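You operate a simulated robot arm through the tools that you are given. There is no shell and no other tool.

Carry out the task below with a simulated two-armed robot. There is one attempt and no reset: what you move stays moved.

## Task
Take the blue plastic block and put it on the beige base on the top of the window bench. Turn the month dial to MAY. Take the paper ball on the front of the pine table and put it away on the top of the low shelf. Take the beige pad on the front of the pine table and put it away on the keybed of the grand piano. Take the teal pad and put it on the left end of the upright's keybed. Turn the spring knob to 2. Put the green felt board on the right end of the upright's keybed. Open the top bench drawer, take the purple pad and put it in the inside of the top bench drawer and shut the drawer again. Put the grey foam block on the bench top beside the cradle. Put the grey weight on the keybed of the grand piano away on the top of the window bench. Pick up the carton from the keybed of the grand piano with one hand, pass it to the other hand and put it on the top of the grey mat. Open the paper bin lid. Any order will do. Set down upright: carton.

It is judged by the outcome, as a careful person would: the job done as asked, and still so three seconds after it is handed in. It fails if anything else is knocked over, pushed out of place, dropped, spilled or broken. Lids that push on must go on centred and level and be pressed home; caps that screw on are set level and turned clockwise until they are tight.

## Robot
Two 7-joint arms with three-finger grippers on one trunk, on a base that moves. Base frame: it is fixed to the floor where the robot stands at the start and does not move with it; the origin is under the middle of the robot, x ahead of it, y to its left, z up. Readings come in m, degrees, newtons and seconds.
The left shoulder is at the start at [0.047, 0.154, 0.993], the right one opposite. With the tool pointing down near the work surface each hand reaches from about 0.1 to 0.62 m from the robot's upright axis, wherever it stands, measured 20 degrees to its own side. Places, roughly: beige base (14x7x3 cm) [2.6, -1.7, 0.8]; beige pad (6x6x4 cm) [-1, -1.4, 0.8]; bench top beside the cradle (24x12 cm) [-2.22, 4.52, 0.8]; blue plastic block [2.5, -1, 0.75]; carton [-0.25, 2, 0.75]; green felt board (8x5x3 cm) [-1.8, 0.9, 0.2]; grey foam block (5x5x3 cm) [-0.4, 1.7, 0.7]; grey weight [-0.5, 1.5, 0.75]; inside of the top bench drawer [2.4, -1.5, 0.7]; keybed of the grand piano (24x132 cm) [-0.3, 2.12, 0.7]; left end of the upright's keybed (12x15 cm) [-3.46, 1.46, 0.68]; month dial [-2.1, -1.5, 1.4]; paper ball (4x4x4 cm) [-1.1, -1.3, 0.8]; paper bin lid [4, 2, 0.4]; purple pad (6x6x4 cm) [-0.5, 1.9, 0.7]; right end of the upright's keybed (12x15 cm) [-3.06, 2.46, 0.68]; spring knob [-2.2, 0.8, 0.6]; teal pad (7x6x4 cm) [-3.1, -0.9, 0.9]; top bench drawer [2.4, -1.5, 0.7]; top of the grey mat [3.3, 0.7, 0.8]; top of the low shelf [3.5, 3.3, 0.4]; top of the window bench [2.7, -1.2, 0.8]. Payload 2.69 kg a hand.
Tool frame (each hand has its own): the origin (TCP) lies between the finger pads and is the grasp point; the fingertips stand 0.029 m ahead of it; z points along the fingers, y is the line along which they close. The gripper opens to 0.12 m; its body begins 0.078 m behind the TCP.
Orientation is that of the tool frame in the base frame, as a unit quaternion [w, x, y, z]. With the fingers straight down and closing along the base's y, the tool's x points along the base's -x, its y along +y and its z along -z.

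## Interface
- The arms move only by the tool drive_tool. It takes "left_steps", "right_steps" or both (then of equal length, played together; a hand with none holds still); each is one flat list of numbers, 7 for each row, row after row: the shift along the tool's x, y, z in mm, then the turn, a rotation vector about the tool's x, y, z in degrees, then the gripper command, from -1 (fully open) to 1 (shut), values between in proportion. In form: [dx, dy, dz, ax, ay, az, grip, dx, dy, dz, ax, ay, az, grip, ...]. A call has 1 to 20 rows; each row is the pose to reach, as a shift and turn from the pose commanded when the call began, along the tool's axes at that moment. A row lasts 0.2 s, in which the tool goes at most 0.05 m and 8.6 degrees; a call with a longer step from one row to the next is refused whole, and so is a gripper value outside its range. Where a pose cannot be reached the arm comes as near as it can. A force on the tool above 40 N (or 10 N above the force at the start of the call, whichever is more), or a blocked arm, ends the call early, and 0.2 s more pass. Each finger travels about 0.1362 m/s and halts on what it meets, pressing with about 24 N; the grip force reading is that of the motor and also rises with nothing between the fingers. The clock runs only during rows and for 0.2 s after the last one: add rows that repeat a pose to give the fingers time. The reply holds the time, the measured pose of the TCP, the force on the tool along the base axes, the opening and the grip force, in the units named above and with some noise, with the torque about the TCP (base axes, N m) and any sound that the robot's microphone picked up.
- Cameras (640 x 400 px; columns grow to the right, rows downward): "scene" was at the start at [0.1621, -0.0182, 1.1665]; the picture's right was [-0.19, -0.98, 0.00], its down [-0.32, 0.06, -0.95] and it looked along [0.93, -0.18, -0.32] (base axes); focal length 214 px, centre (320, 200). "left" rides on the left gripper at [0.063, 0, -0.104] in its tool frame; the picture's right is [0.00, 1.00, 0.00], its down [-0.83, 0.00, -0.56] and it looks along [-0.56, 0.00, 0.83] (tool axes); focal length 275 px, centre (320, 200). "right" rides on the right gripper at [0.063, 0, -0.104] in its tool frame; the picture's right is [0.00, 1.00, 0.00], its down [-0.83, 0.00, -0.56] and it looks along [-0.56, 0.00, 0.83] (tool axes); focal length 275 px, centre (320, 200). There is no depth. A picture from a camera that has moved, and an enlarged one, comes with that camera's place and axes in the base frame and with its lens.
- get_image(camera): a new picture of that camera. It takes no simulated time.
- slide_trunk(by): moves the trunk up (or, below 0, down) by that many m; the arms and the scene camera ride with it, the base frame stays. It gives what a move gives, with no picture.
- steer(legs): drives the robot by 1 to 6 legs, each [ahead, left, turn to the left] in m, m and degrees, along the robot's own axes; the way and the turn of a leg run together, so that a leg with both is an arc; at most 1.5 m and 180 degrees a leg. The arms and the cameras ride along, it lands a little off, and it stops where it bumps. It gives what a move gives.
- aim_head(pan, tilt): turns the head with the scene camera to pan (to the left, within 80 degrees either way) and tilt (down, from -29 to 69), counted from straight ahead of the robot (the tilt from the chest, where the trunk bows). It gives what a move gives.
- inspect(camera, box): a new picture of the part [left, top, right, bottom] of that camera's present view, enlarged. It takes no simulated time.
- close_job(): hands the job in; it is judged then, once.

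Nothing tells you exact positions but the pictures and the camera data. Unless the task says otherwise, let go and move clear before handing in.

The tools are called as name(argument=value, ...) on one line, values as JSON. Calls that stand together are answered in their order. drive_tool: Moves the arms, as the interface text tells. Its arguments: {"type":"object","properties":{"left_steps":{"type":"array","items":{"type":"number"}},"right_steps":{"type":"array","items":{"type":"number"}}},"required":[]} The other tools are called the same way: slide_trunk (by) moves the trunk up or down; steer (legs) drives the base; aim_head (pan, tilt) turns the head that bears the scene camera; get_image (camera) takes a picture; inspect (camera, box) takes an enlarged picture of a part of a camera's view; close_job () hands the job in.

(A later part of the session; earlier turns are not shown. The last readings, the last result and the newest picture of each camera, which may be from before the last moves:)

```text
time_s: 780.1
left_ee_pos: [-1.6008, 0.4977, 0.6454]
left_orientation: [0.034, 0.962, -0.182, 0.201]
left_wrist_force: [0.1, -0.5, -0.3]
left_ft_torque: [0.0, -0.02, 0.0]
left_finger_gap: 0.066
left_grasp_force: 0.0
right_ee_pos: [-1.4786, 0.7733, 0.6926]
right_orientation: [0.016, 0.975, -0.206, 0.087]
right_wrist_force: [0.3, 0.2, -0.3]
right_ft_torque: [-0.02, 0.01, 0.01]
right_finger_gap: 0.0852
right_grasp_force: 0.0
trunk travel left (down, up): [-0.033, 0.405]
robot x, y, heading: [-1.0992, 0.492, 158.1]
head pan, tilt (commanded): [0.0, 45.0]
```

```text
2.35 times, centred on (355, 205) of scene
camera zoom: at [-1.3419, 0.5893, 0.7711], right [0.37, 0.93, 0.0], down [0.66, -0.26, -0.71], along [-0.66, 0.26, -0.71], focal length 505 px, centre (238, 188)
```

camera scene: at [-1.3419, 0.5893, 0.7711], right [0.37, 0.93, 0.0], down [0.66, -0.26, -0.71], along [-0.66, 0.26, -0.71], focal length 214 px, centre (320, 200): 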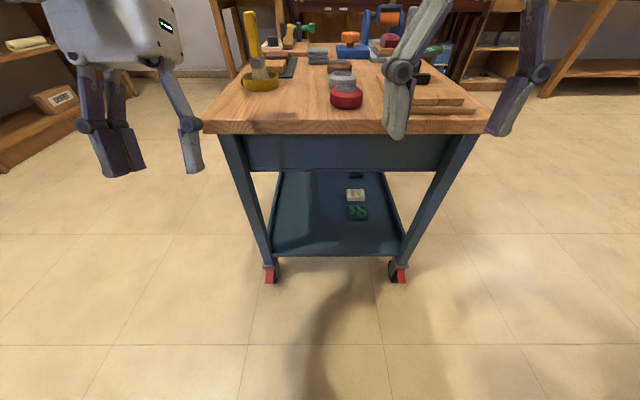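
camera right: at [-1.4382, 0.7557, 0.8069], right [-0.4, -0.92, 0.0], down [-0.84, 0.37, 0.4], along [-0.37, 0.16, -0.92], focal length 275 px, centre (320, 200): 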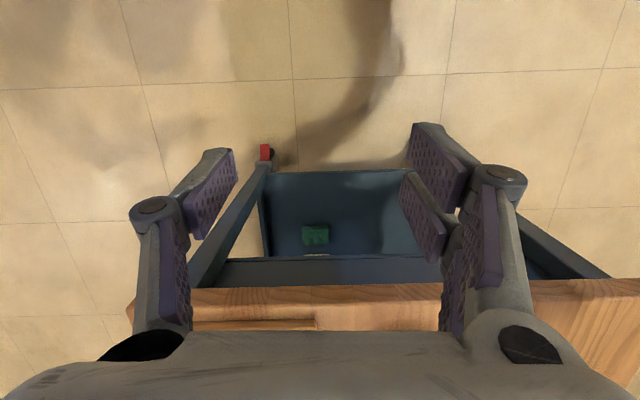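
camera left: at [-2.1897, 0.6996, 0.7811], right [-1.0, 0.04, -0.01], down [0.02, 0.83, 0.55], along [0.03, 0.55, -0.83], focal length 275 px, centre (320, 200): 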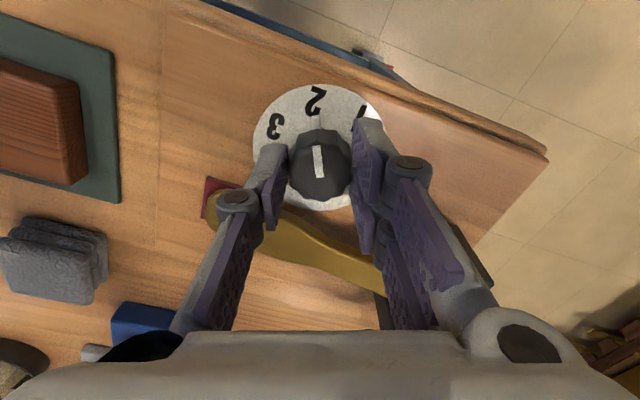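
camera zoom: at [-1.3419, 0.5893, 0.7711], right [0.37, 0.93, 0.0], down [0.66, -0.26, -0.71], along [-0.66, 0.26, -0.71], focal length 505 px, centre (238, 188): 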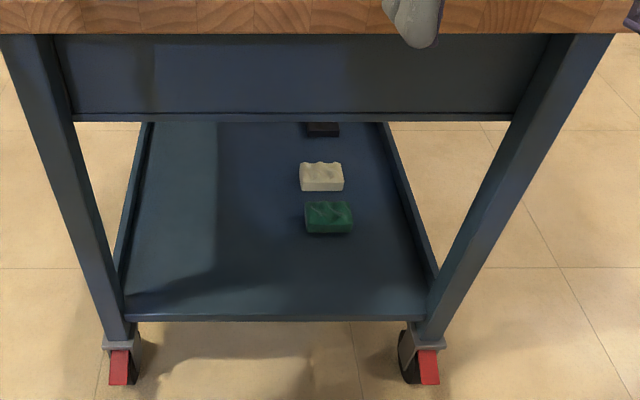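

I've located the board at about (-1.79, 0.92) with its top near z=0.17. First I'll raise the left hand well clear, and pitch the right hand forward in front of the cart.

drive_tool(left_steps=[13, 12, -30, 0, -4, 0, -0.1, 27, 24, -60, 0, -8, 0, -0.1, 40, 36, -90, 0, -12, 0, -0.1, 53, 48, -120, 0, -16, 0, -0.1, 67, 60, -150, 0, -20, 0, -0.1, 80, 70, -183, 0, -23.5, 0, -0.1])

drive_tool(right_steps=[-6, 0, 34, 0, -6.5, 0, -0.8, -12, 0, 68, 0, -13, 0, -0.9, -18, 0, 102, 0, -19.5, 0, -0.9, -24, 0, 136, 0, -26, 0, -0.9, -30, 0, 170, 0, -32.5, 0, -0.9, -36, 0, 204, 0, -39, 0, -0.9, -42, 0, 237, 0, -45, 0, -0.9])

get_image(camera="scene")

get_image(camera="right")

```text
time_s: 781.5
left_ee_pos: [-1.6389, 0.4788, 0.6915]
left_orientation: [-0.006, 0.983, -0.185, -0.001]
left_wrist_force: [-0.1, 0.3, 1.0]
left_ft_torque: [0.03, -0.04, 0.01]
left_finger_gap: 0.0661
left_grasp_force: 0.1
left hand out of reach, approached as far as the arm can: row 1, 2, 3, 4, 5, 6
right_ee_pos: [-1.4793, 0.7729, 0.6927]
right_orientation: [0.016, 0.974, -0.207, 0.086]
right_wrist_force: [1.0, -0.3, 0.4]
right_ft_torque: [-0.01, 0.0, -0.03]
right_finger_gap: 0.0852
right_grasp_force: 0.1
trunk travel left (down, up): [-0.033, 0.405]
robot x, y, heading: [-1.1028, 0.4967, 158.1]
head pan, tilt (commanded): [0.0, 45.0]
```

```text
time_s: 783.1
left_ee_pos: [-1.6387, 0.48, 0.6916]
left_orientation: [-0.006, 0.983, -0.185, -0.001]
left_wrist_force: [-0.4, -1.1, -0.1]
left_ft_torque: [-0.01, 0.02, 0.0]
left_finger_gap: 0.0658
left_grasp_force: 0.0
right_ee_pos: [-1.4769, 0.7733, 0.4501]
right_orientation: [-0.063, 0.933, -0.197, -0.294]
right_wrist_force: [0.2, -0.5, 0.4]
right_ft_torque: [-0.03, 0.02, -0.02]
right_finger_gap: 0.1141
right_grasp_force: 0.1
trunk travel left (down, up): [-0.033, 0.405]
robot x, y, heading: [-1.0971, 0.4951, 157.9]
head pan, tilt (commanded): [0.0, 45.0]
```

```text
taken
camera scene: at [-1.342, 0.5893, 0.7711], right [0.37, 0.93, 0.0], down [0.66, -0.26, -0.71], along [-0.66, 0.26, -0.71], focal length 214 px, centre (320, 200)
```

scene: 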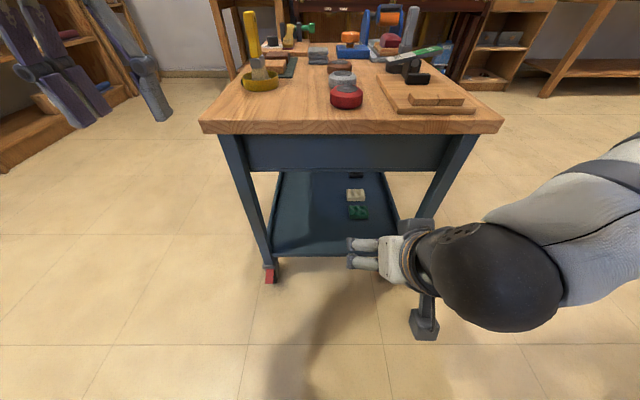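

```text
taken
camera right: at [-1.3753, 0.7288, 0.5007], right [-0.4, -0.92, -0.01], down [-0.34, 0.14, 0.93], along [-0.85, 0.38, -0.36], focal length 275 px, centre (320, 200)
```

right: 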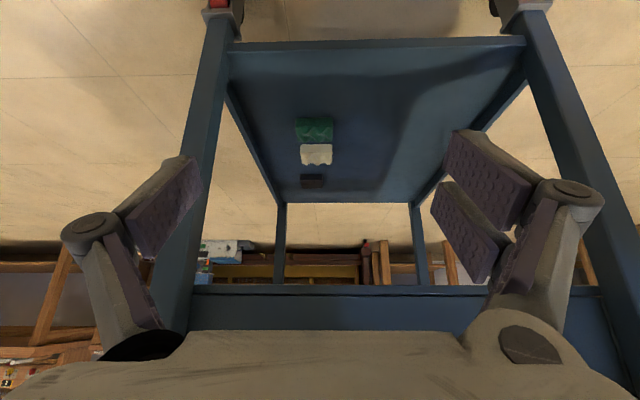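

The right hand's elbow is low and outboard, which is good for reaching under. I'll move the left hand further out to the left and pitch the right hand a bit more.

drive_tool(left_steps=[20, 22, -10, 0, 0, 0, -0.1, 40, 44, -20, 0, 0, 0, -0.1, 60, 66, -30, 0, 0, 0, -0.1, 80, 88, -40, 0, 0, 0, -0.1, 100, 110, -50, 0, 0, 0, -0.1, 120, 130, -60, 0, 0, 0, -0.1], right_steps=[-10, 0, 10, 0, -3, 0, -0.9, -20, 0, 25, 0, -6, 0, -0.9, -30, 0, 45, 0, -9, 0, -0.9, -40, 0, 65, 0, -12, 0, -0.9, -50, 0, 85, 0, -15, 0, -0.9, -55, 0, 105, 0, -18, 0, -0.9])

get_image(camera="scene")

get_image(camera="right")

```text
time_s: 784.5
left_ee_pos: [-1.5805, 0.3873, 0.6514]
left_orientation: [-0.004, 0.983, -0.185, 0.001]
left_wrist_force: [0.5, 0.1, 0.2]
left_ft_torque: [0.05, 0.0, -0.02]
left_finger_gap: 0.0656
left_grasp_force: 0.1
left hand out of reach, approached as far as the arm can: row 1, 2, 3, 4, 5, 6
right_ee_pos: [-1.5741, 0.8173, 0.3961]
right_orientation: [-0.094, 0.876, -0.185, -0.436]
right_wrist_force: [0.5, -0.6, 0.2]
right_ft_torque: [-0.01, 0.0, -0.02]
right_finger_gap: 0.1142
right_grasp_force: 0.1
trunk travel left (down, up): [-0.033, 0.405]
robot x, y, heading: [-1.0968, 0.4917, 157.9]
head pan, tilt (commanded): [0.0, 45.0]
```

```text
taken
camera scene: at [-1.342, 0.5894, 0.7711], right [0.37, 0.93, 0.0], down [0.66, -0.26, -0.71], along [-0.66, 0.26, -0.71], focal length 214 px, centre (320, 200)
```

scene: 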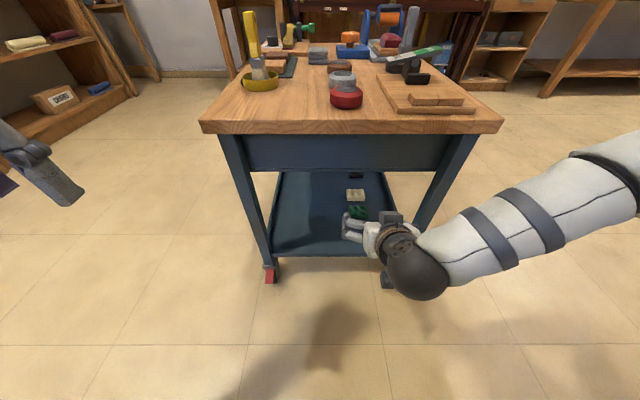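

```text
taken
camera right: at [-1.4628, 0.7681, 0.4089], right [-0.4, -0.91, -0.01], down [-0.05, 0.02, 1.0], along [-0.91, 0.4, -0.06], focal length 275 px, centre (320, 200)
```

right: 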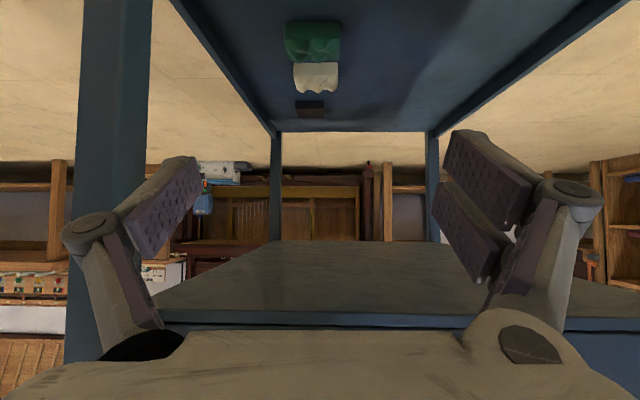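

The hand is pitched 37° and aligned. I'll lower it in front of the cart so that it clears the apron, then drive forward to bring it under.

drive_tool(right_steps=[22, -4, 16, 0, 0, 0, -0.9, 44, -8, 33, 0, 0, 0, -0.9, 66, -12, 50, 0, 0, 0, -0.9, 88, -16, 66, 0, 0, 0, -0.9])

steer(legs=[[0.1, 0, 0]])

get_image(camera="scene")

get_image(camera="right")

```text
time_s: 785.5
left_ee_pos: [-1.5806, 0.3883, 0.6508]
left_orientation: [-0.005, 0.983, -0.185, 0.001]
left_wrist_force: [0.0, 0.2, 0.0]
left_ft_torque: [-0.01, -0.02, 0.04]
left_finger_gap: 0.0657
left_grasp_force: 0.0
right_ee_pos: [-1.5703, 0.8321, 0.2863]
right_orientation: [-0.094, 0.876, -0.185, -0.436]
right_wrist_force: [-0.3, 0.2, -0.2]
right_ft_torque: [-0.03, 0.0, 0.0]
right_finger_gap: 0.114
right_grasp_force: 0.1
trunk travel left (down, up): [-0.033, 0.405]
robot x, y, heading: [-1.1004, 0.492, 158.1]
head pan, tilt (commanded): [0.0, 45.0]
```

```text
time_s: 786.6
left_ee_pos: [-1.6722, 0.4232, 0.6515]
left_orientation: [-0.004, 0.983, -0.184, 0.0]
left_wrist_force: [-0.1, -0.6, 0.6]
left_ft_torque: [0.0, -0.01, -0.01]
left_finger_gap: 0.066
left_grasp_force: 0.0
right_ee_pos: [-1.6607, 0.8666, 0.2867]
right_orientation: [-0.093, 0.876, -0.184, -0.436]
right_wrist_force: [-0.1, -0.1, 1.1]
right_ft_torque: [0.02, -0.02, -0.02]
right_finger_gap: 0.1141
right_grasp_force: 0.2
trunk travel left (down, up): [-0.033, 0.405]
robot x, y, heading: [-1.1902, 0.528, 158.4]
head pan, tilt (commanded): [0.0, 45.0]
```

```text
taken
camera scene: at [-1.434, 0.6254, 0.7711], right [0.37, 0.93, 0.0], down [0.66, -0.26, -0.71], along [-0.66, 0.26, -0.71], focal length 214 px, centre (320, 200)
```

scene: 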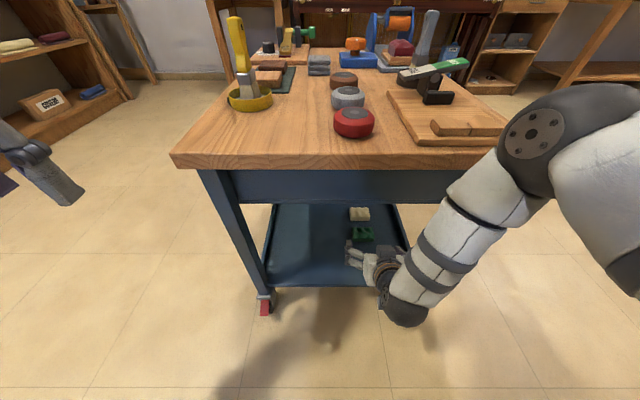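

```text
taken
camera right: at [-1.5501, 0.8184, 0.3], right [-0.4, -0.92, -0.01], down [-0.06, 0.02, 1.0], along [-0.91, 0.4, -0.06], focal length 275 px, centre (320, 200)
```

right: 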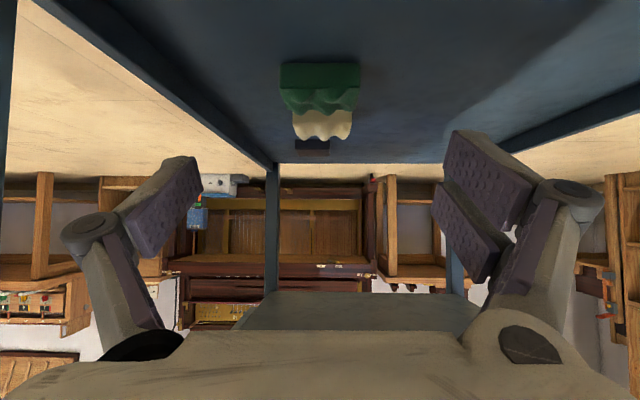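

The board lies straight along the hand's axis, about 17 cm ahead. I'll extend the arm along that axis rather than driving further.

drive_tool(right_steps=[0, 0, 25, 0, 0, 0, -0.9, 0, 0, 50, 0, 0, 0, -0.9, 0, 0, 75, 0, 0, 0, -0.9, 0, 0, 100, 0, 0, 0, -0.9])

get_image(camera="scene")

get_image(camera="right")

```text
time_s: 787.6
left_ee_pos: [-1.6718, 0.4236, 0.6516]
left_orientation: [-0.005, 0.983, -0.183, 0.001]
left_wrist_force: [0.2, -0.3, -0.3]
left_ft_torque: [0.03, 0.01, -0.02]
left_finger_gap: 0.0661
left_grasp_force: 0.0
right_ee_pos: [-1.7353, 0.8999, 0.2273]
right_orientation: [-0.094, 0.876, -0.185, -0.435]
right_wrist_force: [-0.3, 0.3, -0.4]
right_ft_torque: [0.0, -0.02, 0.01]
right_finger_gap: 0.114
right_grasp_force: 0.1
trunk travel left (down, up): [-0.033, 0.405]
robot x, y, heading: [-1.1888, 0.5302, 158.2]
head pan, tilt (commanded): [0.0, 45.0]
```

```text
taken
camera scene: at [-1.4341, 0.6254, 0.7711], right [0.37, 0.93, 0.0], down [0.66, -0.26, -0.71], along [-0.66, 0.26, -0.71], focal length 214 px, centre (320, 200)
```

scene: 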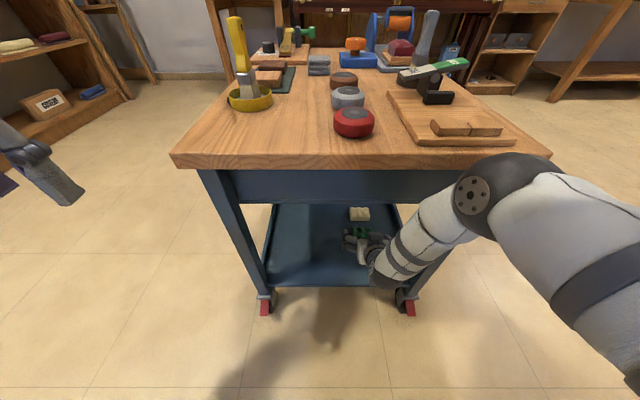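

```text
taken
camera right: at [-1.6231, 0.8506, 0.2401], right [-0.4, -0.92, -0.01], down [-0.06, 0.02, 1.0], along [-0.91, 0.4, -0.06], focal length 275 px, centre (320, 200)
```

right: 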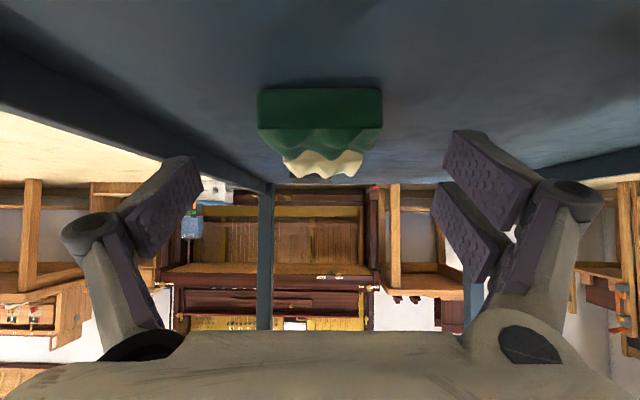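

drive_tool(right_steps=[-4, 0, 20, 0, 0, 0, -0.9, -8, 0, 40, 0, 0, 0, -0.9, -10, 0, 55, 0, 0, 0, -0.9, -10, 0, 65, 0, 0, 0, -0.9])

get_image(camera="right")

inspect(camera="scene", box=[250, 180, 460, 320])

```text
time_s: 788.6
left_ee_pos: [-1.6713, 0.4236, 0.6515]
left_orientation: [-0.004, 0.983, -0.184, 0.001]
left_wrist_force: [0.2, -0.2, 0.1]
left_ft_torque: [0.03, 0.01, 0.04]
left_finger_gap: 0.0662
left_grasp_force: 0.1
right_ee_pos: [-1.788, 0.9208, 0.1947]
right_orientation: [-0.093, 0.876, -0.184, -0.435]
right_wrist_force: [1.4, 1.4, 1.7]
right_ft_torque: [-0.08, 0.03, 0.04]
right_finger_gap: 0.1144
right_grasp_force: 0.5
trunk travel left (down, up): [-0.033, 0.405]
robot x, y, heading: [-1.1965, 0.5282, 158.4]
head pan, tilt (commanded): [0.0, 45.0]
```

```text
taken
camera right: at [-1.6769, 0.8743, 0.2082], right [-0.4, -0.92, -0.01], down [-0.06, 0.02, 1.0], along [-0.91, 0.4, -0.06], focal length 275 px, centre (320, 200)
```

right: 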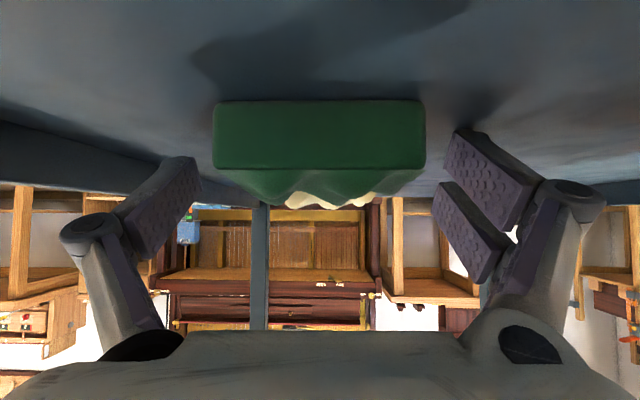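

```text
2.86 times, centred on (355, 250) of scene
camera zoom: at [-1.4339, 0.6254, 0.7711], right [0.37, 0.93, 0.0], down [0.66, -0.26, -0.71], along [-0.66, 0.26, -0.71], focal length 613 px, centre (220, 57)
```

zoom: 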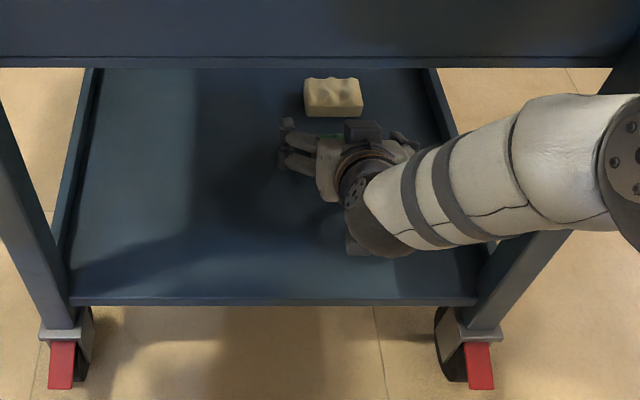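

The board is centred between the fingers. I'll close on it.

drive_tool(right_steps=[0, 0, 0, 0, 0, 0, -0.6, 0, 0, 0, 0, 0, 0, -0.4, 0, 0, 0, 0, 0, 0, -0.2, 0, 0, 0, 0, 0, 0, 0.2, 0, 0, 0, 0, 0, 0, 0.3])

get_image(camera="right")

```text
time_s: 789.4
left_ee_pos: [-1.6713, 0.4228, 0.6529]
left_orientation: [-0.006, 0.983, -0.183, -0.001]
left_wrist_force: [0.1, 0.1, -1.1]
left_ft_torque: [-0.01, 0.03, 0.01]
left_finger_gap: 0.0659
left_grasp_force: 0.0
right_ee_pos: [-1.7926, 0.9156, 0.1996]
right_orientation: [-0.087, 0.875, -0.181, -0.44]
right_wrist_force: [4.9, -12.8, 24.2]
right_ft_torque: [-1.33, 0.37, 0.33]
right_finger_gap: 0.086
right_grasp_force: 9.9
trunk travel left (down, up): [-0.033, 0.405]
robot x, y, heading: [-1.1905, 0.5288, 158.2]
head pan, tilt (commanded): [0.0, 45.0]
stopped in row 3 (right hand): the force on the tool passed its limit at 41 N (the readings are from after the stop); the commanded pose is now the measured one
```

```text
taken
camera right: at [-1.6806, 0.8682, 0.2121], right [-0.39, -0.92, 0.0], down [-0.05, 0.02, 1.0], along [-0.92, 0.39, -0.05], focal length 275 px, centre (320, 200)
```

right: 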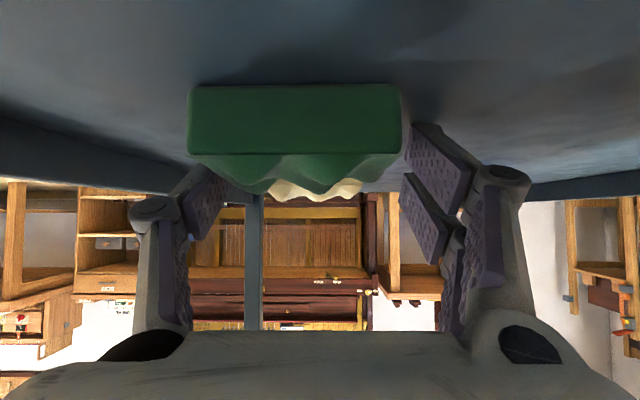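

drive_tool(right_steps=[-4, 0, -3, 0, 0, 0, -0.55, -7, -5, -5, 0, 0, 0, -0.55, -7, -10, -5, 0, 0, 0, -0.5, -7, -10, -5, 0, 0, 0, -0.35, -7, -10, -5, 0, 0, 0, -0.2, -7, -10, -5, 0, 0, 0, 0.2, -7, -10, -5, 0, 0, 0, 0.3])

get_image(camera="right")

```text
time_s: 791.0
left_ee_pos: [-1.6715, 0.4233, 0.6508]
left_orientation: [-0.005, 0.983, -0.183, 0.001]
left_wrist_force: [-0.1, 0.1, 0.7]
left_ft_torque: [0.03, 0.0, -0.01]
left_finger_gap: 0.0661
left_grasp_force: 0.0
right_ee_pos: [-1.7878, 0.9279, 0.2048]
right_orientation: [-0.09, 0.876, -0.182, -0.437]
right_wrist_force: [0.3, -0.1, 0.8]
right_ft_torque: [-0.07, -0.02, 0.03]
right_finger_gap: 0.0688
right_grasp_force: 23.7
trunk travel left (down, up): [-0.033, 0.405]
robot x, y, heading: [-1.1901, 0.5262, 158.1]
head pan, tilt (commanded): [0.0, 45.0]
```

```text
taken
camera right: at [-1.6746, 0.8809, 0.2181], right [-0.4, -0.92, 0.0], down [-0.05, 0.02, 1.0], along [-0.92, 0.4, -0.06], focal length 275 px, centre (320, 200)
```

right: 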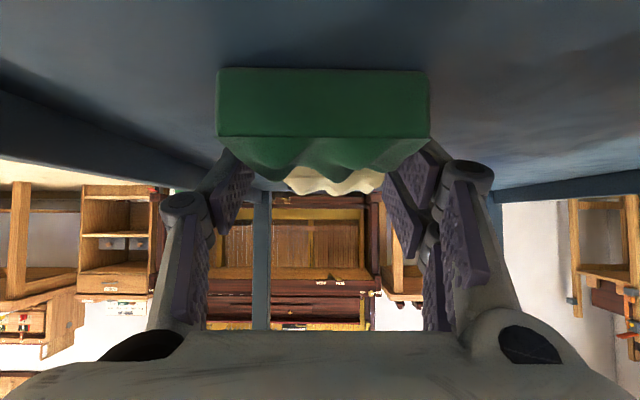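

The grip holds at 69 mm, like the other soft felt pieces that compress a little. I'll lift slightly and check.

drive_tool(right_steps=[-8, 0, -6, 0, 0, 0, 0.3, -16, 0, -12, 0, 0, 0, 0.3, -28, 0, -21, 0, 0, 0, 0.3, -28, 0, -21, 0, 0, 0, 0.3])

get_image(camera="right")

inspect(camera="scene", box=[250, 180, 460, 320])

```text
time_s: 792.0
left_ee_pos: [-1.6721, 0.4232, 0.6518]
left_orientation: [-0.004, 0.983, -0.183, 0.0]
left_wrist_force: [-0.3, -0.5, -0.5]
left_ft_torque: [0.01, -0.04, 0.0]
left_finger_gap: 0.0659
left_grasp_force: 0.0
right_ee_pos: [-1.7865, 0.9265, 0.2396]
right_orientation: [-0.091, 0.876, -0.183, -0.437]
right_wrist_force: [-0.6, -0.1, 0.1]
right_ft_torque: [0.03, -0.02, -0.02]
right_finger_gap: 0.0686
right_grasp_force: 24.2
trunk travel left (down, up): [-0.033, 0.405]
robot x, y, heading: [-1.19, 0.5299, 158.2]
head pan, tilt (commanded): [0.0, 45.0]
```

```text
taken
camera right: at [-1.6756, 0.88, 0.2528], right [-0.4, -0.92, 0.0], down [-0.05, 0.02, 1.0], along [-0.92, 0.4, -0.06], focal length 275 px, centre (320, 200)
```

right: 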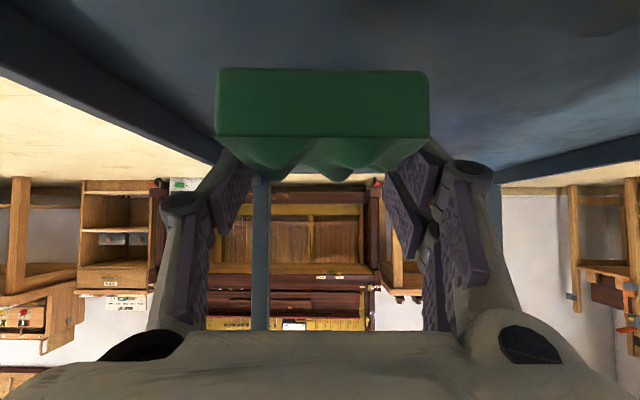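

```text
2.86 times, centred on (355, 250) of scene
camera zoom: at [-1.434, 0.6251, 0.7711], right [0.37, 0.93, 0.0], down [0.66, -0.26, -0.71], along [-0.66, 0.26, -0.71], focal length 613 px, centre (220, 57)
```

zoom: 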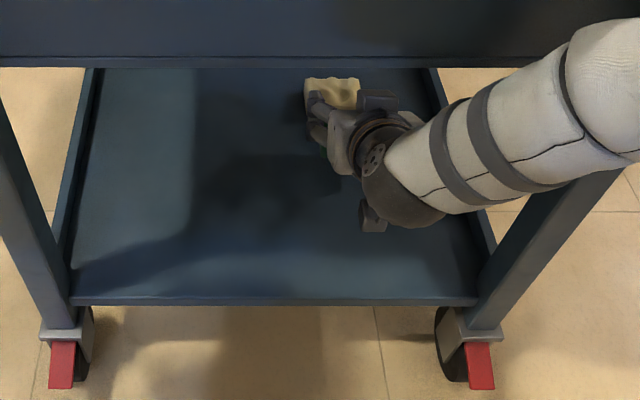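

The board is lifted. I'll raise it a bit more, still under the apron, and back the base out.

drive_tool(right_steps=[-9, 0, -6, 0, 0, 0, 0.3, -18, 0, -13, 0, 0, 0, 0.3])

steer(legs=[[-0.45, 0, 0]])

get_image(camera="right")

get_image(camera="scene")

```text
time_s: 792.6
left_ee_pos: [-1.6722, 0.424, 0.6511]
left_orientation: [-0.003, 0.983, -0.183, 0.001]
left_wrist_force: [0.1, -0.5, 0.7]
left_ft_torque: [-0.03, -0.01, 0.01]
left_finger_gap: 0.0661
left_grasp_force: 0.1
right_ee_pos: [-1.7867, 0.9283, 0.2614]
right_orientation: [-0.089, 0.877, -0.182, -0.436]
right_wrist_force: [-0.2, -0.6, -0.7]
right_ft_torque: [0.03, -0.01, 0.0]
right_finger_gap: 0.0685
right_grasp_force: 24.2
trunk travel left (down, up): [-0.033, 0.405]
robot x, y, heading: [-1.1918, 0.5271, 158.1]
head pan, tilt (commanded): [0.0, 45.0]
```

```text
time_s: 795.3
left_ee_pos: [-1.2474, 0.2531, 0.6516]
left_orientation: [-0.004, 0.983, -0.183, 0.001]
left_wrist_force: [0.6, -0.2, -0.4]
left_ft_torque: [-0.01, -0.04, 0.0]
left_finger_gap: 0.0661
left_grasp_force: 0.2
right_ee_pos: [-1.3635, 0.7582, 0.2616]
right_orientation: [-0.09, 0.877, -0.182, -0.436]
right_wrist_force: [-0.8, 0.0, -0.1]
right_ft_torque: [-0.02, -0.01, 0.01]
right_finger_gap: 0.0684
right_grasp_force: 24.0
trunk travel left (down, up): [-0.033, 0.405]
robot x, y, heading: [-0.7657, 0.3604, 158.3]
head pan, tilt (commanded): [0.0, 45.0]
```

```text
taken
camera right: at [-1.2523, 0.7107, 0.275], right [-0.4, -0.92, 0.0], down [-0.05, 0.02, 1.0], along [-0.92, 0.39, -0.06], focal length 275 px, centre (320, 200)
```

right: 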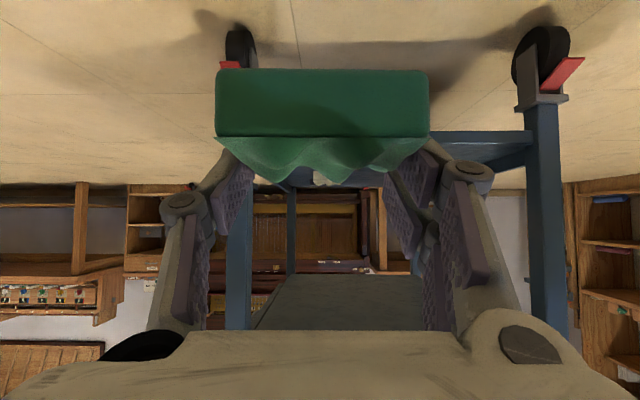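

```text
taken
camera scene: at [-1.01, 0.4558, 0.771], right [0.37, 0.93, 0.0], down [0.66, -0.26, -0.71], along [-0.66, 0.26, -0.71], focal length 214 px, centre (320, 200)
```

scene: 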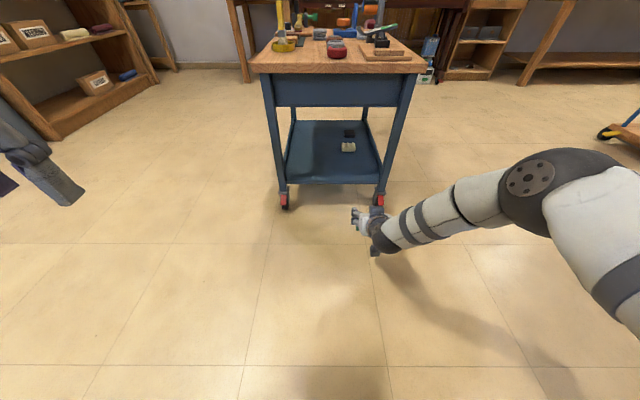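

The board is out, and the cart was left undisturbed. I'll raise the trunk again and check how the hands are oriented.

slide_trunk(by=0.33)

get_image(camera="scene")

get_image(camera="right")

```text
time_s: 798.6
left_ee_pos: [-1.247, 0.253, 0.9807]
left_orientation: [-0.005, 0.983, -0.183, 0.001]
left_wrist_force: [-0.5, -1.0, -0.6]
left_ft_torque: [-0.02, 0.0, 0.03]
left_finger_gap: 0.0657
left_grasp_force: 0.1
right_ee_pos: [-1.364, 0.7578, 0.5924]
right_orientation: [-0.09, 0.877, -0.182, -0.436]
right_wrist_force: [-0.6, 0.8, -0.8]
right_ft_torque: [0.0, -0.01, -0.01]
right_finger_gap: 0.0687
right_grasp_force: 23.9
trunk travel left (down, up): [-0.363, 0.075]
robot x, y, heading: [-0.7649, 0.3618, 158.4]
head pan, tilt (commanded): [0.0, 45.0]
```

```text
taken
camera scene: at [-0.9098, 0.416, 1.1257], right [0.37, 0.93, 0.0], down [0.66, -0.26, -0.71], along [-0.66, 0.26, -0.71], focal length 214 px, centre (320, 200)
```

scene: 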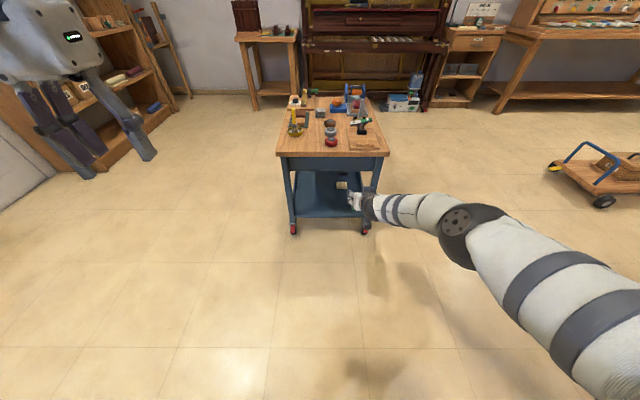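

```text
taken
camera right: at [-1.2522, 0.7106, 0.6046], right [-0.4, -0.92, 0.0], down [-0.05, 0.02, 1.0], along [-0.92, 0.39, -0.06], focal length 275 px, centre (320, 200)
```

right: 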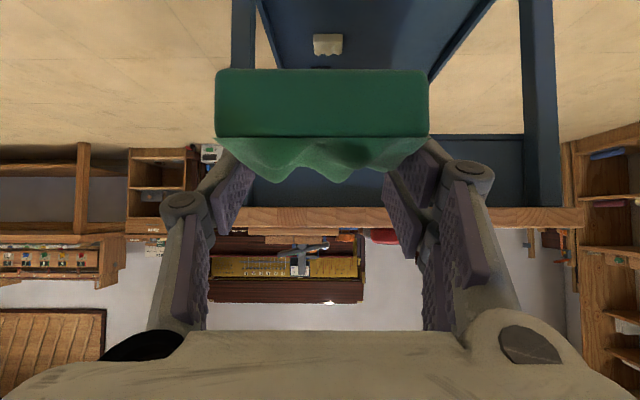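

drive_tool(right_steps=[-19, 0, -39, 0, 0, 0, 0.3, -38, 0, -79, 0, 0, 0, 0.3, -57, 0, -118, 0, 0, 0, 0.3, -76, 0, -158, 0, 0, 0, 0.3, -95, 0, -197, 0, 0, 0, 0.3, -115, 0, -237, 0, 0, 0, 0.3, -134, 0, -276, 0, 0, 0, 0.3, -153, 0, -316, 0, 0, 0, 0.3, -172, 0, -355, 0, 0, 0, 0.3])

get_image(camera="right")

get_image(camera="scene")

```text
time_s: 800.6
left_ee_pos: [-1.246, 0.254, 0.9816]
left_orientation: [-0.005, 0.983, -0.182, 0.001]
left_wrist_force: [0.4, 0.8, -0.4]
left_ft_torque: [0.0, 0.02, 0.01]
left_finger_gap: 0.0658
left_grasp_force: 0.1
right_ee_pos: [-1.1981, 0.6844, 0.9463]
right_orientation: [-0.089, 0.877, -0.182, -0.436]
right_wrist_force: [0.3, 0.8, -0.2]
right_ft_torque: [-0.01, 0.01, -0.01]
right_finger_gap: 0.0685
right_grasp_force: 23.9
trunk travel left (down, up): [-0.363, 0.075]
robot x, y, heading: [-0.7719, 0.3627, 158.9]
head pan, tilt (commanded): [0.0, 45.0]
```

```text
taken
camera right: at [-1.0864, 0.6378, 0.9583], right [-0.39, -0.92, 0.0], down [-0.05, 0.02, 1.0], along [-0.92, 0.39, -0.06], focal length 275 px, centre (320, 200)
```

right: 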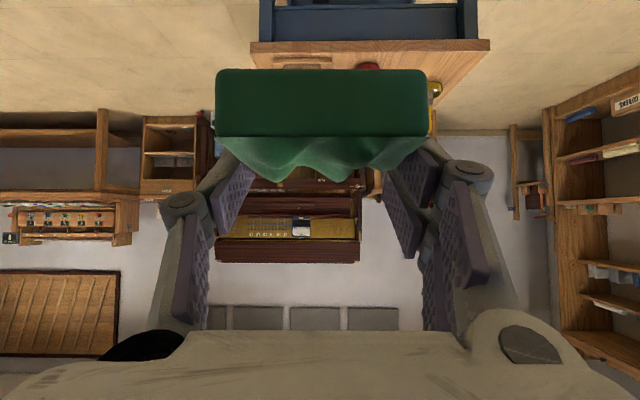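

```text
taken
camera scene: at [-0.9091, 0.4156, 1.1259], right [0.37, 0.93, 0.0], down [0.66, -0.26, -0.71], along [-0.66, 0.26, -0.71], focal length 214 px, centre (320, 200)
```

scene: 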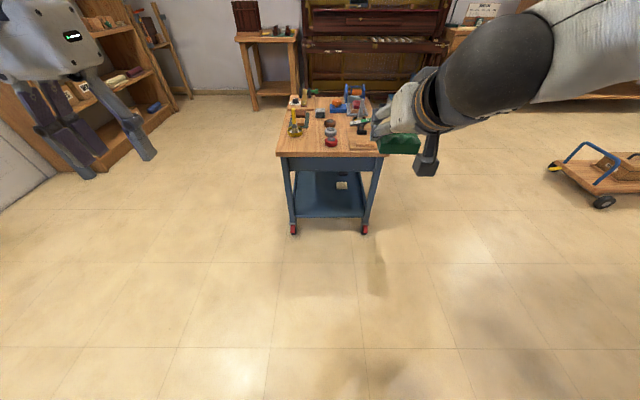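

The board is secure. Next stop is the right end of the upright's keybed, so I'll drive between the cart and the piano toward the upright.

steer(legs=[[0.747, -0.88, 0], [1.2, -0.16, -0.7]])

aim_head(pan=0, tilt=35)

get_image(camera="scene")

```text
time_s: 813.5
left_ee_pos: [-2.692, 1.955, 0.9814]
left_orientation: [-0.004, 0.982, -0.189, 0.001]
left_wrist_force: [0.2, 0.3, -0.6]
left_ft_torque: [0.0, 0.02, 0.03]
left_finger_gap: 0.066
left_grasp_force: 0.0
right_ee_pos: [-2.6389, 2.3876, 0.945]
right_orientation: [-0.093, 0.875, -0.188, -0.436]
right_wrist_force: [-0.6, -0.5, -0.5]
right_ft_torque: [0.03, 0.0, 0.03]
right_finger_gap: 0.0686
right_grasp_force: 23.8
trunk travel left (down, up): [-0.363, 0.075]
robot x, y, heading: [-2.2108, 2.0569, 157.7]
head pan, tilt (commanded): [0.0, 45.0]
```

```text
time_s: 814.2
left_ee_pos: [-2.6933, 1.9552, 0.9819]
left_orientation: [-0.004, 0.982, -0.19, 0.001]
left_wrist_force: [0.3, 0.3, -0.4]
left_ft_torque: [0.01, -0.03, -0.01]
left_finger_gap: 0.0662
left_grasp_force: 0.1
right_ee_pos: [-2.6376, 2.3857, 0.9444]
right_orientation: [-0.093, 0.875, -0.188, -0.435]
right_wrist_force: [0.7, -0.1, 0.5]
right_ft_torque: [0.0, 0.02, -0.02]
right_finger_gap: 0.0684
right_grasp_force: 24.3
trunk travel left (down, up): [-0.363, 0.075]
robot x, y, heading: [-2.2109, 2.0525, 157.3]
head pan, tilt (commanded): [0.0, 35.0]
```

```text
taken
camera scene: at [-2.3592, 2.116, 1.1405], right [0.38, 0.92, 0.0], down [0.53, -0.22, -0.82], along [-0.76, 0.31, -0.57], focal length 214 px, centre (320, 200)
```

scene: 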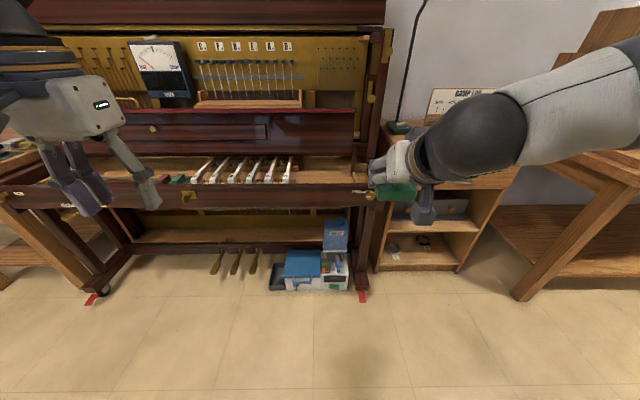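

inspect(camera="scene", box=[130, 130, 410, 230])

```text
2.29 times, centred on (270, 180) of scene
camera zoom: at [-2.3592, 2.116, 1.1405], right [0.38, 0.92, 0.0], down [0.53, -0.22, -0.82], along [-0.76, 0.31, -0.57], focal length 490 px, centre (434, 246)
```

zoom: 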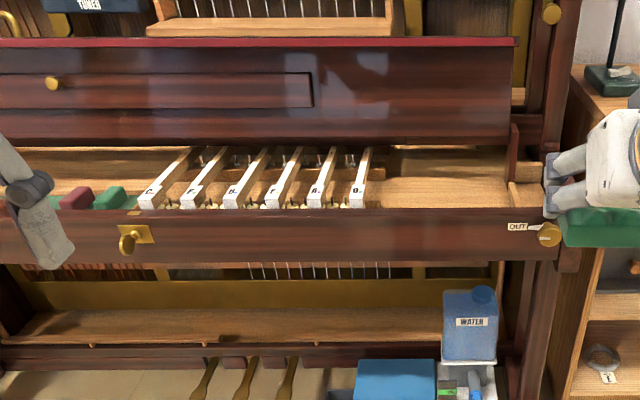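

get_image(camera="right")

get_image(camera="left")

```text
taken
camera right: at [-2.5274, 2.3382, 0.9577], right [-0.41, -0.91, 0.0], down [-0.05, 0.02, 1.0], along [-0.91, 0.41, -0.06], focal length 275 px, centre (320, 200)
```

right: 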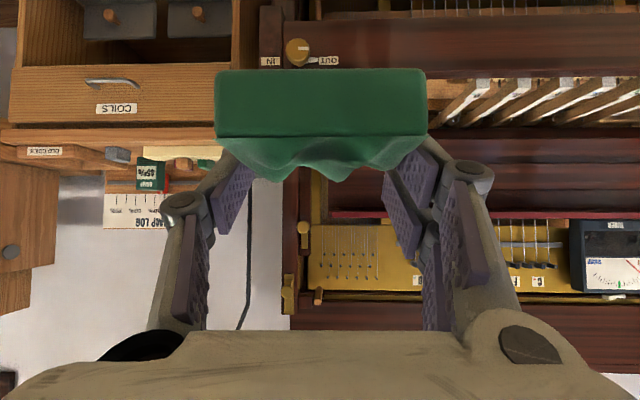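

```text
taken
camera left: at [-2.634, 1.9304, 1.0871], right [-0.38, -0.93, -0.01], down [-0.77, 0.31, 0.56], along [-0.51, 0.22, -0.83], focal length 275 px, centre (320, 200)
```

left: 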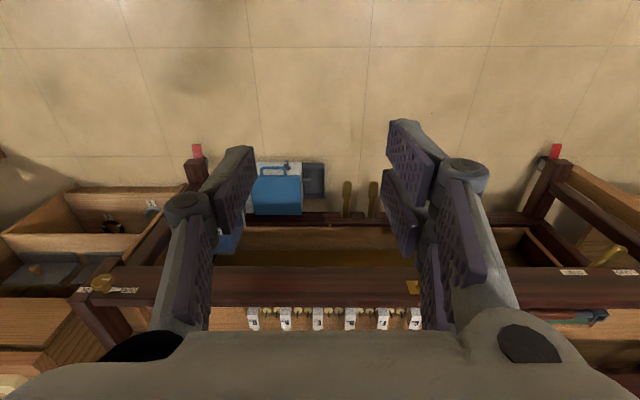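

The keybed's right end is a recess about z=0.68 behind a raised key slip. I'll steepen the hand slightly so its camera clears the slip, then approach.

drive_tool(left_steps=[25, 0, -15, 0, 0, 0, -0.1, 50, 0, -30, 0, 0, 0, -0.1, 75, 0, -45, 0, 0, 0, -0.1, 100, 0, -60, 0, 0, 0, -0.1], right_steps=[0, 0, 0, 0, 4.5, 0, 0.3, 0, 0, 0, 0, 9, 0, 0.3, 0, 0, 0, 0, 13.5, 0, 0.3, 0, 0, 0, 0, 18, 0, 0.3])

steer(legs=[[0.3, 0.1, 0]])

aim_head(pan=-10, tilt=40)

get_image(camera="scene")

get_image(camera="right")

```text
time_s: 815.2
left_ee_pos: [-2.6, 1.9187, 1.0419]
left_orientation: [-0.005, 0.982, -0.189, -0.001]
left_wrist_force: [0.8, -0.6, -0.8]
left_ft_torque: [-0.02, -0.03, -0.05]
left_finger_gap: 0.0663
left_grasp_force: 0.2
right_ee_pos: [-2.6373, 2.386, 0.9448]
right_orientation: [-0.063, 0.933, -0.201, -0.293]
right_wrist_force: [0.0, -0.5, -0.3]
right_ft_torque: [0.01, 0.01, 0.0]
right_finger_gap: 0.0688
right_grasp_force: 24.5
trunk travel left (down, up): [-0.363, 0.075]
robot x, y, heading: [-2.2106, 2.0587, 157.7]
head pan, tilt (commanded): [0.0, 35.0]
```

```text
time_s: 817.3
left_ee_pos: [-2.9128, 1.9383, 1.0415]
left_orientation: [-0.004, 0.982, -0.189, 0.001]
left_wrist_force: [-0.3, 0.1, -0.5]
left_ft_torque: [0.02, -0.01, -0.01]
left_finger_gap: 0.0659
left_grasp_force: 0.1
right_ee_pos: [-2.9514, 2.4052, 0.9439]
right_orientation: [-0.061, 0.933, -0.199, -0.293]
right_wrist_force: [-0.7, -0.6, -0.6]
right_ft_torque: [0.01, -0.01, -0.01]
right_finger_gap: 0.0682
right_grasp_force: 24.3
trunk travel left (down, up): [-0.363, 0.075]
robot x, y, heading: [-2.5263, 2.0761, 157.7]
head pan, tilt (commanded): [0.0, 35.0]
```

```text
time_s: 818.0
left_ee_pos: [-2.9121, 1.9386, 1.0414]
left_orientation: [-0.004, 0.982, -0.188, 0.0]
left_wrist_force: [-0.2, 1.2, -0.2]
left_ft_torque: [0.02, -0.06, 0.0]
left_finger_gap: 0.0662
left_grasp_force: 0.3
right_ee_pos: [-2.952, 2.4048, 0.9456]
right_orientation: [-0.062, 0.933, -0.199, -0.295]
right_wrist_force: [0.2, 0.2, -0.7]
right_ft_torque: [0.03, 0.0, 0.01]
right_finger_gap: 0.0686
right_grasp_force: 23.9
trunk travel left (down, up): [-0.363, 0.075]
robot x, y, heading: [-2.5265, 2.0757, 157.9]
head pan, tilt (commanded): [-10.0, 40.0]
```

```text
taken
camera scene: at [-2.6621, 2.1475, 1.133], right [0.53, 0.85, 0.0], down [0.54, -0.34, -0.77], along [-0.65, 0.41, -0.64], focal length 214 px, centre (320, 200)
```

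scene: 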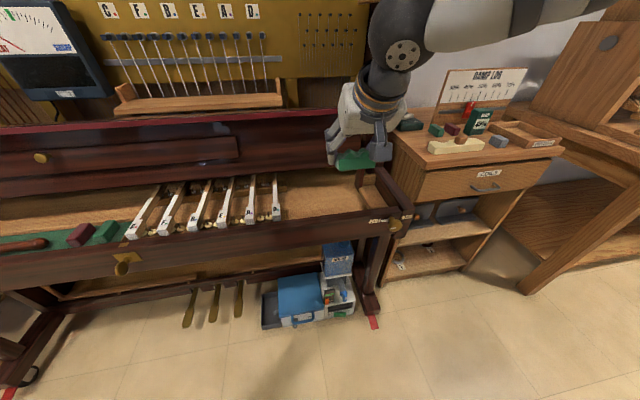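

```text
taken
camera right: at [-2.8498, 2.3612, 0.9947], right [-0.4, -0.91, 0.0], down [-0.33, 0.15, 0.93], along [-0.85, 0.38, -0.36], focal length 275 px, centre (320, 200)
```

right: 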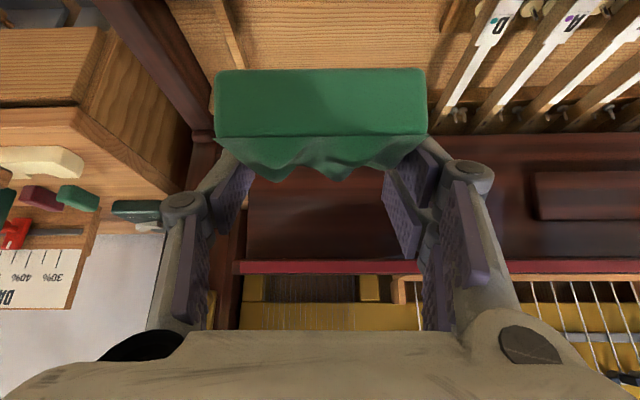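

steer(legs=[[0.15, 0, 0]])

get_image(camera="scene")

get_image(camera="right")

```text
time_s: 819.4
left_ee_pos: [-3.0526, 1.9967, 1.0424]
left_orientation: [-0.004, 0.982, -0.188, 0.0]
left_wrist_force: [0.1, 0.3, 0.0]
left_ft_torque: [-0.05, -0.01, 0.0]
left_finger_gap: 0.0659
left_grasp_force: 0.0
right_ee_pos: [-3.0927, 2.4624, 0.9449]
right_orientation: [-0.062, 0.933, -0.2, -0.293]
right_wrist_force: [0.1, -0.7, -0.6]
right_ft_torque: [0.0, -0.02, -0.03]
right_finger_gap: 0.0685
right_grasp_force: 24.1
trunk travel left (down, up): [-0.363, 0.075]
robot x, y, heading: [-2.668, 2.1328, 157.5]
head pan, tilt (commanded): [-10.0, 40.0]
```

```text
taken
camera scene: at [-2.8026, 2.2053, 1.1329], right [0.53, 0.84, 0.0], down [0.54, -0.34, -0.77], along [-0.65, 0.41, -0.64], focal length 214 px, centre (320, 200)
```

scene: 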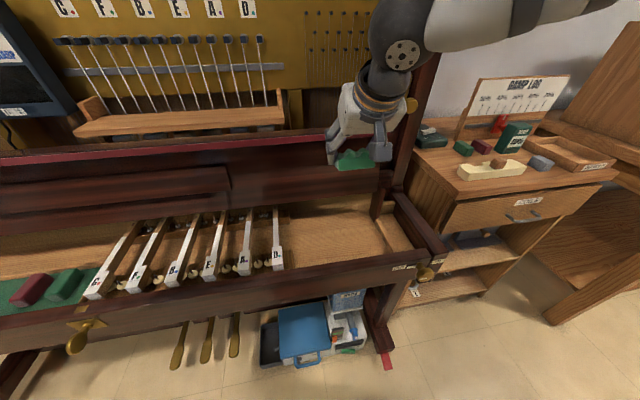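

```text
taken
camera right: at [-2.9902, 2.4189, 0.9944], right [-0.4, -0.91, 0.0], down [-0.33, 0.15, 0.93], along [-0.85, 0.38, -0.36], focal length 275 px, centre (320, 200)
```

right: 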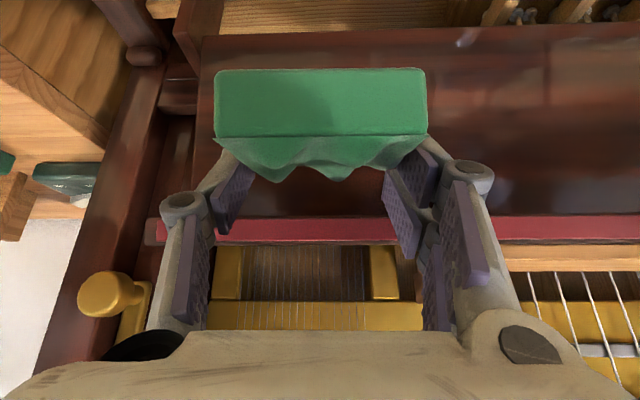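

drive_tool(right_steps=[27, 0, 13, 0, 0, 0, 0.3, 52, 0, 40, 0, 0, 0, 0.3, 76, 0, 68, 0, 0, 0, 0.3, 100, 0, 96, 0, 0, 0, 0.3, 122, 0, 122, 0, 0, 0, 0.3, 122, 0, 122, 0, 0, 0, 0.3])

get_image(camera="scene")

get_image(camera="right")

```text
time_s: 820.8
left_ee_pos: [-3.0522, 1.9944, 1.0418]
left_orientation: [-0.004, 0.982, -0.188, 0.0]
left_wrist_force: [0.9, -0.5, 0.6]
left_ft_torque: [0.0, -0.01, -0.02]
left_finger_gap: 0.0658
left_grasp_force: 0.0
right_ee_pos: [-3.0632, 2.4495, 0.7745]
right_orientation: [-0.062, 0.933, -0.2, -0.294]
right_wrist_force: [-0.6, -0.1, -0.4]
right_ft_torque: [0.01, 0.01, -0.02]
right_finger_gap: 0.0685
right_grasp_force: 24.2
trunk travel left (down, up): [-0.363, 0.075]
robot x, y, heading: [-2.6649, 2.1383, 157.5]
head pan, tilt (commanded): [-10.0, 40.0]
```

```text
taken
camera scene: at [-2.8018, 2.2049, 1.1331], right [0.53, 0.84, 0.0], down [0.54, -0.34, -0.77], along [-0.65, 0.41, -0.64], focal length 214 px, centre (320, 200)
```

scene: 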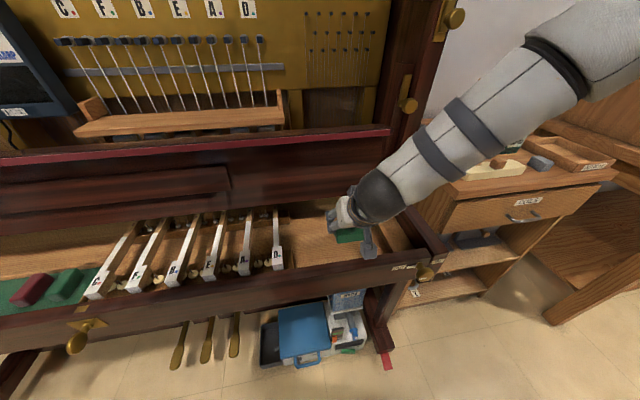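

```text
taken
camera right: at [-2.9616, 2.4054, 0.8232], right [-0.4, -0.91, 0.0], down [-0.33, 0.15, 0.93], along [-0.85, 0.38, -0.36], focal length 275 px, centre (320, 200)
```

right: 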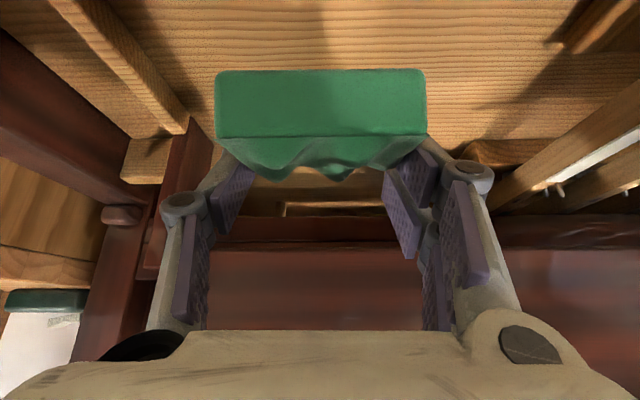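

drive_tool(right_steps=[6, 0, 8, 0, 0, 0, 0.3, 12, 0, 17, 0, 0, 0, 0.3, 16, 0, 23, 0, 0, 0, 0.3])

drive_tool(right_steps=[1.7, 0, 2.5, 0, 0, 0, 0.3, 3.4, 0, 5, 0, 0, 0, 0.3, 5, 0, 7.4, 0, 0, 0, 0.3])

get_image(camera="right")

```text
time_s: 821.6
left_ee_pos: [-3.0516, 1.9963, 1.0415]
left_orientation: [-0.005, 0.982, -0.189, 0.0]
left_wrist_force: [0.6, -0.6, 0.4]
left_ft_torque: [0.05, 0.03, -0.02]
left_finger_gap: 0.066
left_grasp_force: 0.0
right_ee_pos: [-3.063, 2.4494, 0.7466]
right_orientation: [-0.063, 0.933, -0.2, -0.294]
right_wrist_force: [0.3, 0.2, -0.6]
right_ft_torque: [0.02, -0.01, 0.01]
right_finger_gap: 0.0683
right_grasp_force: 23.7
trunk travel left (down, up): [-0.363, 0.075]
robot x, y, heading: [-2.6672, 2.1305, 157.7]
head pan, tilt (commanded): [-10.0, 40.0]
```

```text
time_s: 822.4
left_ee_pos: [-3.0517, 1.9967, 1.0421]
left_orientation: [-0.005, 0.982, -0.188, 0.0]
left_wrist_force: [-0.3, -0.2, -0.9]
left_ft_torque: [0.04, 0.0, -0.03]
left_finger_gap: 0.0659
left_grasp_force: 0.0
right_ee_pos: [-3.0634, 2.4497, 0.7371]
right_orientation: [-0.062, 0.933, -0.199, -0.294]
right_wrist_force: [0.0, 0.9, 0.0]
right_ft_torque: [0.03, 0.01, 0.0]
right_finger_gap: 0.0683
right_grasp_force: 23.8
trunk travel left (down, up): [-0.363, 0.075]
robot x, y, heading: [-2.6605, 2.1361, 157.6]
head pan, tilt (commanded): [-10.0, 40.0]
```

```text
taken
camera right: at [-2.9623, 2.4063, 0.7878], right [-0.4, -0.91, 0.0], down [-0.33, 0.15, 0.93], along [-0.85, 0.38, -0.36], focal length 275 px, centre (320, 200)
```

right: 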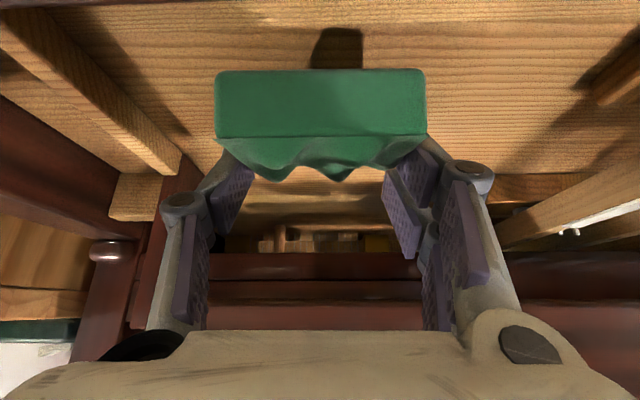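

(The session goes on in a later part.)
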